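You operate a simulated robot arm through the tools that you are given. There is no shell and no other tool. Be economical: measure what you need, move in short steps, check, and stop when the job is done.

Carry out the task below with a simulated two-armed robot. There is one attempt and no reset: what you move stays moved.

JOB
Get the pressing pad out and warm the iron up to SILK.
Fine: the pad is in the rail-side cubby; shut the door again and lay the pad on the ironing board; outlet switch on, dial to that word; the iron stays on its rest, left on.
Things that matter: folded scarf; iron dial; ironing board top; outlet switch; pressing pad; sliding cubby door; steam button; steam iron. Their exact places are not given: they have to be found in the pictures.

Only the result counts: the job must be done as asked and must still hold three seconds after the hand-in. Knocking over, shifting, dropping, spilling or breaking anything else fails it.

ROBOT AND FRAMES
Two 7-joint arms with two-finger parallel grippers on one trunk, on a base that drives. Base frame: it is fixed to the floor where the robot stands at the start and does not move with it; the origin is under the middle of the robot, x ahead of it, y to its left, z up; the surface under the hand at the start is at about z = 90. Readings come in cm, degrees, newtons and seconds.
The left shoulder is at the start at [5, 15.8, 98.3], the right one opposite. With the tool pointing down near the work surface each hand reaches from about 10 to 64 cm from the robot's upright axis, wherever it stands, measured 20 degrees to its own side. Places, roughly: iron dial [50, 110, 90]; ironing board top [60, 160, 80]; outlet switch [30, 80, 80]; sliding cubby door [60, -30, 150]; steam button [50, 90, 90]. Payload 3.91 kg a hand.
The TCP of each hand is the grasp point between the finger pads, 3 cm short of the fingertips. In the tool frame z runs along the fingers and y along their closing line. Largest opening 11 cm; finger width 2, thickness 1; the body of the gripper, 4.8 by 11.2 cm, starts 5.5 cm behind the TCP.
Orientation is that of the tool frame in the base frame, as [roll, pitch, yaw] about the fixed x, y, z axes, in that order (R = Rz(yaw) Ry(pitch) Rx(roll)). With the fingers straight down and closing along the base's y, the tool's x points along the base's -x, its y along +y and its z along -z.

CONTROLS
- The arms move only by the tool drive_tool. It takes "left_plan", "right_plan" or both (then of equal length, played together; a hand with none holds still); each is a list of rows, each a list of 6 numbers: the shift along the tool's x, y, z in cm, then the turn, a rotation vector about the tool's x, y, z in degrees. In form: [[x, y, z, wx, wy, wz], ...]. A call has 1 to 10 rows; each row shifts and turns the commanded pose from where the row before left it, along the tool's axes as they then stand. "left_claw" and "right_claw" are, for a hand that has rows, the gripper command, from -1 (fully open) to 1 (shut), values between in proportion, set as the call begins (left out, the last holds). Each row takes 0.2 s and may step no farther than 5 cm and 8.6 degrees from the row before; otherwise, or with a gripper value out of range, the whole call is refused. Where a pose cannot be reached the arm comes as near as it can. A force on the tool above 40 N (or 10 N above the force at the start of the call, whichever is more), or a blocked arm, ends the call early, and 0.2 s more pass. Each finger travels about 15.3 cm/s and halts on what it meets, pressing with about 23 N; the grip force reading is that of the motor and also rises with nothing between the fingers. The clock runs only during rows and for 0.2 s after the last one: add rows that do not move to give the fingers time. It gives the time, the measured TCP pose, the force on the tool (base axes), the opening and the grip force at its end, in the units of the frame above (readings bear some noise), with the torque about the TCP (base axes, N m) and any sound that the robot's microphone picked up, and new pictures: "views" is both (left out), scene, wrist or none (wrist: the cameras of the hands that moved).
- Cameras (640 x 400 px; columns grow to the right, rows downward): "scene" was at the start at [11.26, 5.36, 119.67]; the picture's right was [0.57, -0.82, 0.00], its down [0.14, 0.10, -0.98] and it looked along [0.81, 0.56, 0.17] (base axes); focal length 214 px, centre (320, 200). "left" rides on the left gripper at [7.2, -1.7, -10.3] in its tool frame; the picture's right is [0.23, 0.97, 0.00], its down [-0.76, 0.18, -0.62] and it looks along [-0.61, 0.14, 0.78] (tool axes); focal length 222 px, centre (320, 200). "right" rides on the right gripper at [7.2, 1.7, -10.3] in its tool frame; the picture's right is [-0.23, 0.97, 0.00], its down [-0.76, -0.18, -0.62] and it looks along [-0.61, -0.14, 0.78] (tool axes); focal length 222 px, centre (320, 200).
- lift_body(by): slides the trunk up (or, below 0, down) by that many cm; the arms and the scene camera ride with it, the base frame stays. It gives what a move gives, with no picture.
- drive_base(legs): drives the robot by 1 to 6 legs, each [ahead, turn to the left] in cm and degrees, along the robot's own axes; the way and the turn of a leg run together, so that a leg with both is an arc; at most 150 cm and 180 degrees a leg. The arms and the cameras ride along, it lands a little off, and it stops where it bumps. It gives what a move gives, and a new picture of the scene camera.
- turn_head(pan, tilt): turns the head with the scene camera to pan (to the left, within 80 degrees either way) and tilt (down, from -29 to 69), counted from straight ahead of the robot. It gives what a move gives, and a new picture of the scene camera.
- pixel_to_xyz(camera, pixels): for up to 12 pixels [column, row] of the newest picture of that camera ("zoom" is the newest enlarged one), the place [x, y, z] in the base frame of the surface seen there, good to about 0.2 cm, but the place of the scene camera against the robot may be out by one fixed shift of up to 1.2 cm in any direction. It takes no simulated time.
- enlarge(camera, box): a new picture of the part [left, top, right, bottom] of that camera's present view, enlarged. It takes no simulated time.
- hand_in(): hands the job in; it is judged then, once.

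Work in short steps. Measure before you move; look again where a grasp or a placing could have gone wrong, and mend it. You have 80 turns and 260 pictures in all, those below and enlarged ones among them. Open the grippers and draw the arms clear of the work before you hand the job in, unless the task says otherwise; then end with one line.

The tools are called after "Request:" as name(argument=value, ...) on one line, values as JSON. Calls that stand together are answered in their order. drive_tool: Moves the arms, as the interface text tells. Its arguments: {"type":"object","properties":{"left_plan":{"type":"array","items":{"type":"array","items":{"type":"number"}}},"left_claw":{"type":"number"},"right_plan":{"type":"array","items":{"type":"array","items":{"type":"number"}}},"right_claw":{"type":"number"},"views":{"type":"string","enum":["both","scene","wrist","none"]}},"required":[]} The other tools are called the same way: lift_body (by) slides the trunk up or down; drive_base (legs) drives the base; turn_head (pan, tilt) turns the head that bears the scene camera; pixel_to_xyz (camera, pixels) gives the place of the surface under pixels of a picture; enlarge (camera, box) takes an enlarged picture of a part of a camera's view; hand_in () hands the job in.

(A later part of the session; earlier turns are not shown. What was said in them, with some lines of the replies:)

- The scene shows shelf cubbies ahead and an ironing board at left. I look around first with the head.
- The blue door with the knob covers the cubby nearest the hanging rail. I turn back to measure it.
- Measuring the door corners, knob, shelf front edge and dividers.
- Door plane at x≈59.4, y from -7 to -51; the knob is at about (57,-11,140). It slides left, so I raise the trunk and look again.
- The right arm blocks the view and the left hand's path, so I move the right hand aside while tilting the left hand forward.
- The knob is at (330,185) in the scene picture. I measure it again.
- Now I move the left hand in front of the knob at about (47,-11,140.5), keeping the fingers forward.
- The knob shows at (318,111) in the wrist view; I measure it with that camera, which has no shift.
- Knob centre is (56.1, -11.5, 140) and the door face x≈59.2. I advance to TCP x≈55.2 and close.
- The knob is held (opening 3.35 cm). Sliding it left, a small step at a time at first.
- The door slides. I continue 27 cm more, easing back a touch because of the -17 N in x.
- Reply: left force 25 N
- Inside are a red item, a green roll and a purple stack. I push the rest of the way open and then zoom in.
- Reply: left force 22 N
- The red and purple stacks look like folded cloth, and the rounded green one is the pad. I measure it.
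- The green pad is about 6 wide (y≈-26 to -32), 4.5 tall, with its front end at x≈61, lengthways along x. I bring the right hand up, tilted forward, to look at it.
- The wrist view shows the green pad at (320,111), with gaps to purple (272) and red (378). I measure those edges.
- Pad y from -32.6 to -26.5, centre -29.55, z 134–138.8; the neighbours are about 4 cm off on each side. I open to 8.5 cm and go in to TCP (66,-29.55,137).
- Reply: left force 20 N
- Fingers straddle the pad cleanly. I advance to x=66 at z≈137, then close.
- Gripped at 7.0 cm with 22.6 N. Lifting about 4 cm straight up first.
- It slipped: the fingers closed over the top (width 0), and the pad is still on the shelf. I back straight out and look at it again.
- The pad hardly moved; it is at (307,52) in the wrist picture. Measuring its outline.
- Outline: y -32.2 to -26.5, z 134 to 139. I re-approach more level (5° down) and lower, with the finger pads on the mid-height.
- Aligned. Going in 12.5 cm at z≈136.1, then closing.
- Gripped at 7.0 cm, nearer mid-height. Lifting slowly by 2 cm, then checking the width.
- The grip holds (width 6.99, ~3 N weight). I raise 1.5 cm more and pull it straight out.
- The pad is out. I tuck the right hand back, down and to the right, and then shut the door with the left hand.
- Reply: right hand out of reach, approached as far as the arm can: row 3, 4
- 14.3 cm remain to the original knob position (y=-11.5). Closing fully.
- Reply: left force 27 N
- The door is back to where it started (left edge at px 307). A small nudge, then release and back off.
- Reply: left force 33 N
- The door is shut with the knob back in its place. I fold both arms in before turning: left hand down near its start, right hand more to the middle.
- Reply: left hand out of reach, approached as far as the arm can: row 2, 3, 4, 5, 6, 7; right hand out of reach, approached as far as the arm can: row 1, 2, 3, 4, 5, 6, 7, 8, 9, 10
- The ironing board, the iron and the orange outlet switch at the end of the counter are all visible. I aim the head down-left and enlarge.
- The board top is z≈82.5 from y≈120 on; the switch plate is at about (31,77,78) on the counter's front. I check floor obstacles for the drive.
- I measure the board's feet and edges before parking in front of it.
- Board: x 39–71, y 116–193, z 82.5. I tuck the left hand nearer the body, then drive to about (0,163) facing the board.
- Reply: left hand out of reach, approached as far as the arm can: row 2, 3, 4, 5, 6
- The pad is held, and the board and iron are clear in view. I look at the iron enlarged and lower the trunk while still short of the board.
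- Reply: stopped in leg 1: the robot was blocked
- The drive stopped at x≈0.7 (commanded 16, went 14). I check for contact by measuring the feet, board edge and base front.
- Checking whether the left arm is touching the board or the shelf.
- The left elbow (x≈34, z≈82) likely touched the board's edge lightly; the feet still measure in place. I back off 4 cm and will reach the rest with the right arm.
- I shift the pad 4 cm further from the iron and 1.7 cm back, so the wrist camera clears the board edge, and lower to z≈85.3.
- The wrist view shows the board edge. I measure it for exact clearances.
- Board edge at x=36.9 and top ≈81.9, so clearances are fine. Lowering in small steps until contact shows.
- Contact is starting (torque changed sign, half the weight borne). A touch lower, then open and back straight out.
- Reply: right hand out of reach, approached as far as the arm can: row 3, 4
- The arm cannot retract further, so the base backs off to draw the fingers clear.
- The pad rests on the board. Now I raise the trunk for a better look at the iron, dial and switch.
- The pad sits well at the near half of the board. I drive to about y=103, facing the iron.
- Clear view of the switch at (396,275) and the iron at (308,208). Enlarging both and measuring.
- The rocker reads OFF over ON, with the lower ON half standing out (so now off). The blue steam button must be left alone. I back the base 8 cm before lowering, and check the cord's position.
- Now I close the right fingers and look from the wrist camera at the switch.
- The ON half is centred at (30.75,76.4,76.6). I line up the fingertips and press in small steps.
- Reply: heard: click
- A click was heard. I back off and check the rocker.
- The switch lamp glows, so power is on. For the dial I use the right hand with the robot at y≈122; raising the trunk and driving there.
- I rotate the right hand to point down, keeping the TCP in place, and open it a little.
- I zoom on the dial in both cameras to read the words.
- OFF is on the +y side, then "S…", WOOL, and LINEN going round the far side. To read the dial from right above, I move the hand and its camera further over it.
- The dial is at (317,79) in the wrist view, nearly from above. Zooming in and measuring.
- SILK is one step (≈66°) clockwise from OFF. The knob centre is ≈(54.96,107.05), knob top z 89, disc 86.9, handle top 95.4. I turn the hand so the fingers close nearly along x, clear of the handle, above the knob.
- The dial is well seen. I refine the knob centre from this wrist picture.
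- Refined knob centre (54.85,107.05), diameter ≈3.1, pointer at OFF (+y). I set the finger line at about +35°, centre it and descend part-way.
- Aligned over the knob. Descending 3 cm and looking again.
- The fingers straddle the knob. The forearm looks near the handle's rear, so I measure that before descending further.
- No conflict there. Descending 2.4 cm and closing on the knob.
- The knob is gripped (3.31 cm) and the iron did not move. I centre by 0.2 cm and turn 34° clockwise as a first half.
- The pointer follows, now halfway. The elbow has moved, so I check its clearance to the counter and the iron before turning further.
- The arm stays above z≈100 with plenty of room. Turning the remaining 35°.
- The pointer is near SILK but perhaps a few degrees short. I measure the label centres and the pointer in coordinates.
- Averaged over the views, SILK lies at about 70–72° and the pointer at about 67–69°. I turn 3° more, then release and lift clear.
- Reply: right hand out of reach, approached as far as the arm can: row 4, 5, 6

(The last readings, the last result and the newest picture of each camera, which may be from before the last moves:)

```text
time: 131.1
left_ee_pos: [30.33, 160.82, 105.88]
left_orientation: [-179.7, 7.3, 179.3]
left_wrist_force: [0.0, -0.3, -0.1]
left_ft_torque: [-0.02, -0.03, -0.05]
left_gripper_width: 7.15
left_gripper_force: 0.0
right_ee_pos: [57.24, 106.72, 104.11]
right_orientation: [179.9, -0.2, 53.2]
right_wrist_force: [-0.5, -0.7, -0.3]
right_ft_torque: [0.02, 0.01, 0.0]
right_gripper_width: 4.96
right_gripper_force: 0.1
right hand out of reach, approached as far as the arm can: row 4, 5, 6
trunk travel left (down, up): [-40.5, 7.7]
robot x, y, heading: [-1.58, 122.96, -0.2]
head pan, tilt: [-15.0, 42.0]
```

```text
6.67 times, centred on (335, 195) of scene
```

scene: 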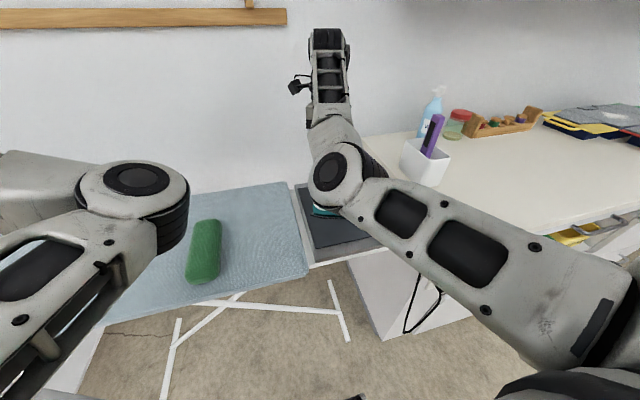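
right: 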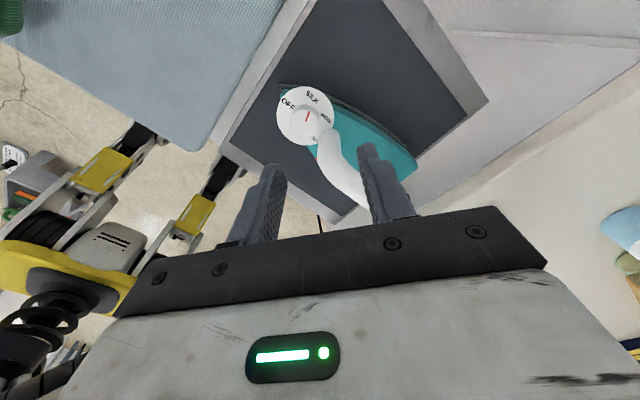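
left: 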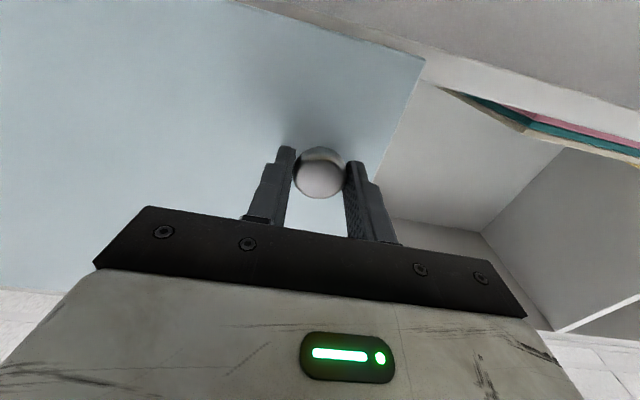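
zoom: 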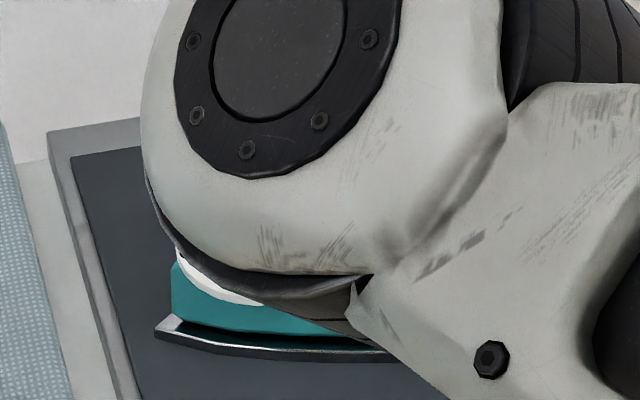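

Clear of the knob. Zooming the wrist view to check the pointer against SILK.

Request:
enlarge(camera="right", box=[265, 75, 353, 155])

Request:
pixel_to_xyz(camera="zoom", pixels=[[320, 200]])

```text
5.00 times, centred on (309, 115) of right
```

zoom: 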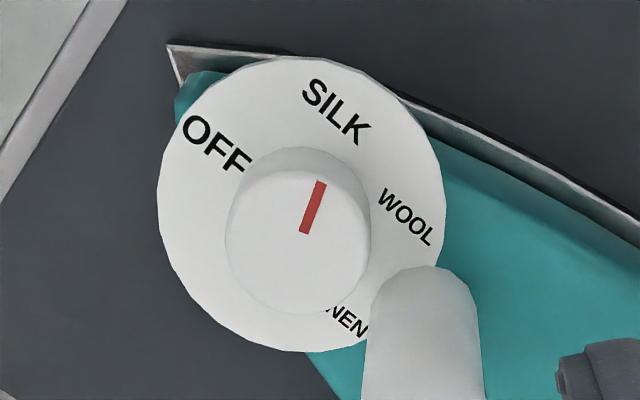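

```text
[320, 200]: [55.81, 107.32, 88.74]
```

The pointer is within about 3–4° of SILK's centre, so it is set. I lift the trunk, unwind the wrist and back away.

Request:
lift_body(by=7)

Request:
drive_tool(right_plan=[[0, 0, 0, 0, 0, -8], [0, 0, 0, 0, 0, -8], [0, 0, 0, 0, 0, -8], [0, 0, 0, 0, 0, -8], [0, 0, 0, 0, 0, -8], [0, 0, 0, 0, 0, -8], [0, 0, 0, 0, 0, -8]], views="scene")

Request:
drive_base(legs=[[-28, 0]])

Request:
enlarge(camera="scene", box=[120, 120, 520, 320])

```text
time: 132.2
left_ee_pos: [30.48, 160.83, 112.91]
left_orientation: [-179.7, 7.2, 179.3]
left_wrist_force: [0.1, 0.7, 0.3]
left_ft_torque: [0.03, 0.01, -0.02]
left_gripper_width: 7.16
left_gripper_force: 0.0
right_ee_pos: [57.24, 106.68, 111.03]
right_orientation: [179.9, -0.1, 53.3]
right_wrist_force: [-0.3, 0.1, 0.2]
right_ft_torque: [0.03, -0.01, 0.0]
right_gripper_width: 4.95
right_gripper_force: 0.1
trunk travel left (down, up): [-47.5, 0.7]
robot x, y, heading: [-1.47, 122.67, -0.1]
head pan, tilt: [-15.0, 42.0]
```

```text
time: 133.8
left_ee_pos: [30.36, 160.79, 112.8]
left_orientation: [-179.8, 7.3, 179.3]
left_wrist_force: [0.3, -0.5, -0.1]
left_ft_torque: [0.02, -0.03, 0.01]
left_gripper_width: 7.14
left_gripper_force: 0.2
right_ee_pos: [57.29, 106.67, 111.05]
right_orientation: [179.8, 0.0, 109.4]
right_wrist_force: [0.1, 0.4, -0.2]
right_ft_torque: [-0.03, 0.0, 0.01]
right_gripper_width: 4.94
right_gripper_force: 0.0
trunk travel left (down, up): [-47.5, 0.7]
robot x, y, heading: [-1.41, 122.57, -0.2]
head pan, tilt: [-15.0, 42.0]
```

scene: 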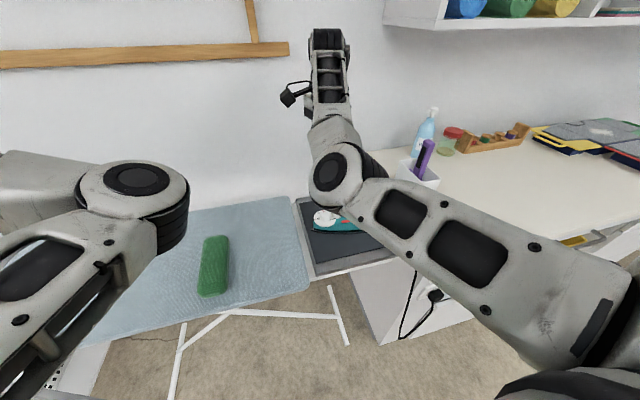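

```text
time: 135.8
left_ee_pos: [2.51, 160.77, 112.88]
left_orientation: [-179.7, 7.4, 179.0]
left_wrist_force: [0.9, 0.5, -0.3]
left_ft_torque: [-0.01, -0.02, 0.03]
left_gripper_width: 7.12
left_gripper_force: 0.0
right_ee_pos: [29.16, 106.66, 111.07]
right_orientation: [180.0, 0.0, 109.0]
right_wrist_force: [0.0, 0.5, 0.3]
right_ft_torque: [-0.02, -0.02, -0.05]
right_gripper_width: 4.95
right_gripper_force: 0.0
trunk travel left (down, up): [-47.5, 0.7]
robot x, y, heading: [-29.04, 122.91, -0.3]
head pan, tilt: [-15.0, 42.0]
```

scene: 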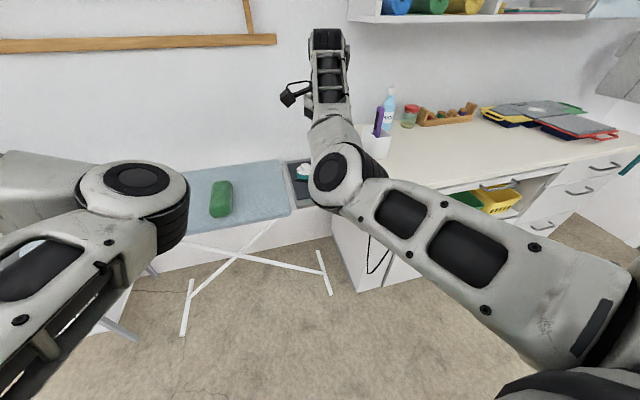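

```text
1.60 times, centred on (320, 220) of scene
```

zoom: 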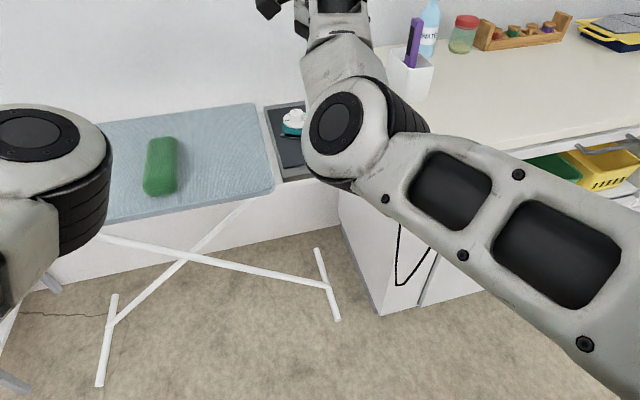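

I turn the base right to see past the arm for a final check of the iron and the switch.

Request:
drive_base(legs=[[0, -35]])

Request:
turn_head(pan=18, tilt=30)

```text
time: 137.8
left_ee_pos: [18.46, 135.91, 112.89]
left_orientation: [-179.7, 7.3, 144.3]
left_wrist_force: [-0.1, 0.3, -0.2]
left_ft_torque: [0.03, 0.02, 0.01]
left_gripper_width: 7.16
left_gripper_force: 0.1
right_ee_pos: [9.61, 76.18, 111.1]
right_orientation: [179.9, 0.0, 74.3]
right_wrist_force: [0.2, 0.1, -0.9]
right_ft_torque: [0.0, -0.02, 0.01]
right_gripper_width: 4.93
right_gripper_force: 0.0
trunk travel left (down, up): [-47.5, 0.7]
robot x, y, heading: [-29.49, 122.87, -35.1]
head pan, tilt: [-15.0, 42.0]
```

scene: 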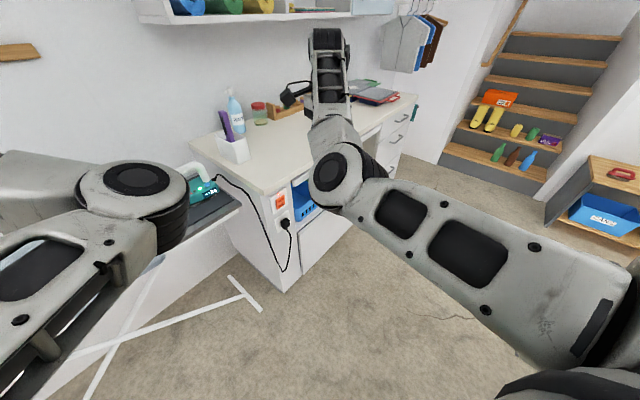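

```text
time: 138.8
left_ee_pos: [18.28, 135.96, 112.84]
left_orientation: [-179.6, 7.2, 144.3]
left_wrist_force: [-0.3, 0.9, -0.7]
left_ft_torque: [0.0, 0.0, -0.02]
left_gripper_width: 7.17
left_gripper_force: 0.1
right_ee_pos: [9.6, 76.24, 110.97]
right_orientation: [179.9, 0.0, 74.3]
right_wrist_force: [-0.3, -0.6, 1.2]
right_ft_torque: [-0.04, -0.03, 0.01]
right_gripper_width: 4.91
right_gripper_force: 0.1
trunk travel left (down, up): [-47.5, 0.7]
robot x, y, heading: [-29.53, 122.76, -34.6]
head pan, tilt: [18.0, 30.0]
```

scene: 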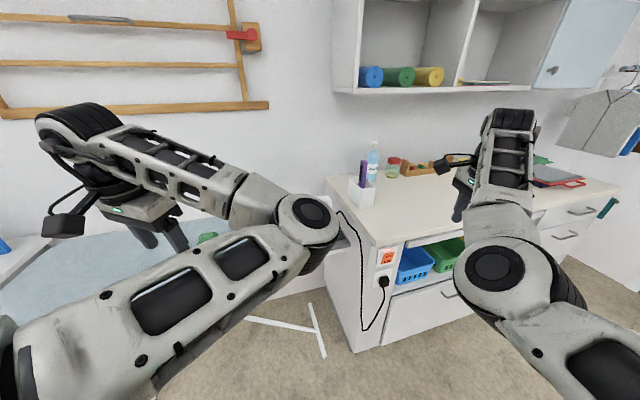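

The left arm hides the iron now; turning back left by 19° puts it between the arms.

Request:
drive_base(legs=[[0, 19]])

Request:
enlarge(camera="scene", box=[200, 120, 440, 270])

```text
time: 140.2
left_ee_pos: [11.63, 150.75, 112.88]
left_orientation: [-179.7, 7.3, 163.3]
left_wrist_force: [0.0, 0.8, -0.3]
left_ft_torque: [0.01, 0.03, 0.0]
left_gripper_width: 7.13
left_gripper_force: 0.1
right_ee_pos: [22.73, 91.32, 111.05]
right_orientation: [179.9, 0.0, 93.3]
right_wrist_force: [0.0, 0.2, -0.3]
right_ft_torque: [-0.01, 0.03, -0.01]
right_gripper_width: 4.97
right_gripper_force: 0.1
trunk travel left (down, up): [-47.5, 0.7]
robot x, y, heading: [-29.56, 122.7, -16.1]
head pan, tilt: [18.0, 30.0]
```

scene: 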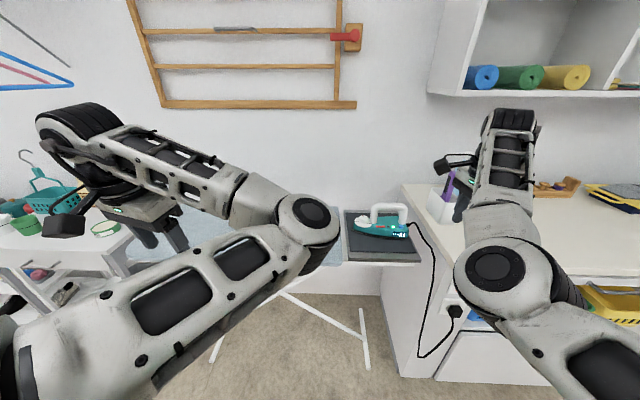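

```text
2.67 times, centred on (320, 195) of scene
```

zoom: 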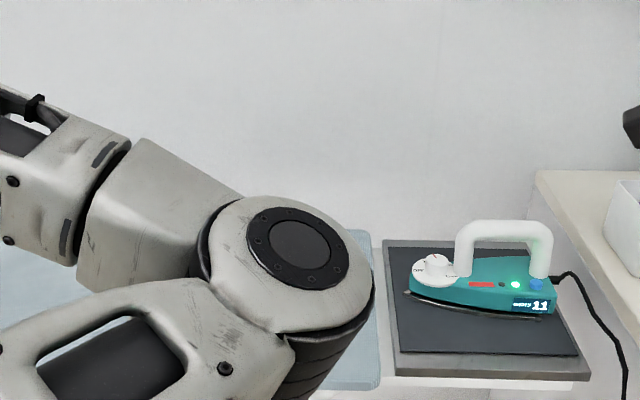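

Request:
enlarge(camera="scene", box=[346, 195, 418, 243])

```text
8.33 times, centred on (382, 219) of scene
```

zoom: 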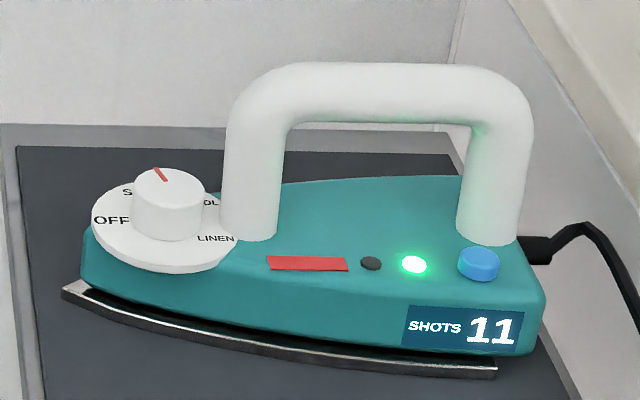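

The iron is on its rest with the green light lit, the pointer at SILK and 11 shots still left. I open both grippers fully and hand in.

Request:
drive_tool(left_plan=[[0, 0, 0, 0, 0, 0], [0, 0, 0, 0, 0, 0], [0, 0, 0, 0, 0, 0]], right_plan=[[0, 0, 0, 0, 0, 0], [0, 0, 0, 0, 0, 0], [0, 0, 0, 0, 0, 0]], left_claw=-1, right_claw=-1, views="none")

Request:
hand_in()

```text
time: 141.0
left_ee_pos: [11.72, 150.78, 112.9]
left_orientation: [-179.7, 7.3, 163.3]
left_wrist_force: [0.1, -0.3, -0.5]
left_ft_torque: [-0.06, 0.0, -0.04]
left_gripper_width: 11.02
left_gripper_force: 0.0
right_ee_pos: [22.78, 91.47, 111.03]
right_orientation: [179.8, 0.0, 93.4]
right_wrist_force: [-0.2, 0.2, 0.0]
right_ft_torque: [0.02, 0.01, -0.02]
right_gripper_width: 11.0
right_gripper_force: 0.1
trunk travel left (down, up): [-47.5, 0.7]
robot x, y, heading: [-28.86, 123.37, -16.2]
head pan, tilt: [18.0, 30.0]
```

```text
The job is handed in.
```

The job is handed in: the green pad is on the ironing board, the cubby door is shut, the outlet switch is on, and the dial is within a few degrees of SILK, with the iron still on its rest and its green light lit. I took the green item to be the pad because the other two in the cubby looked like folded cloth. While parking at the board, the base was stopped once, probably by the left elbow touching the board edge; the board measured in place afterwards.
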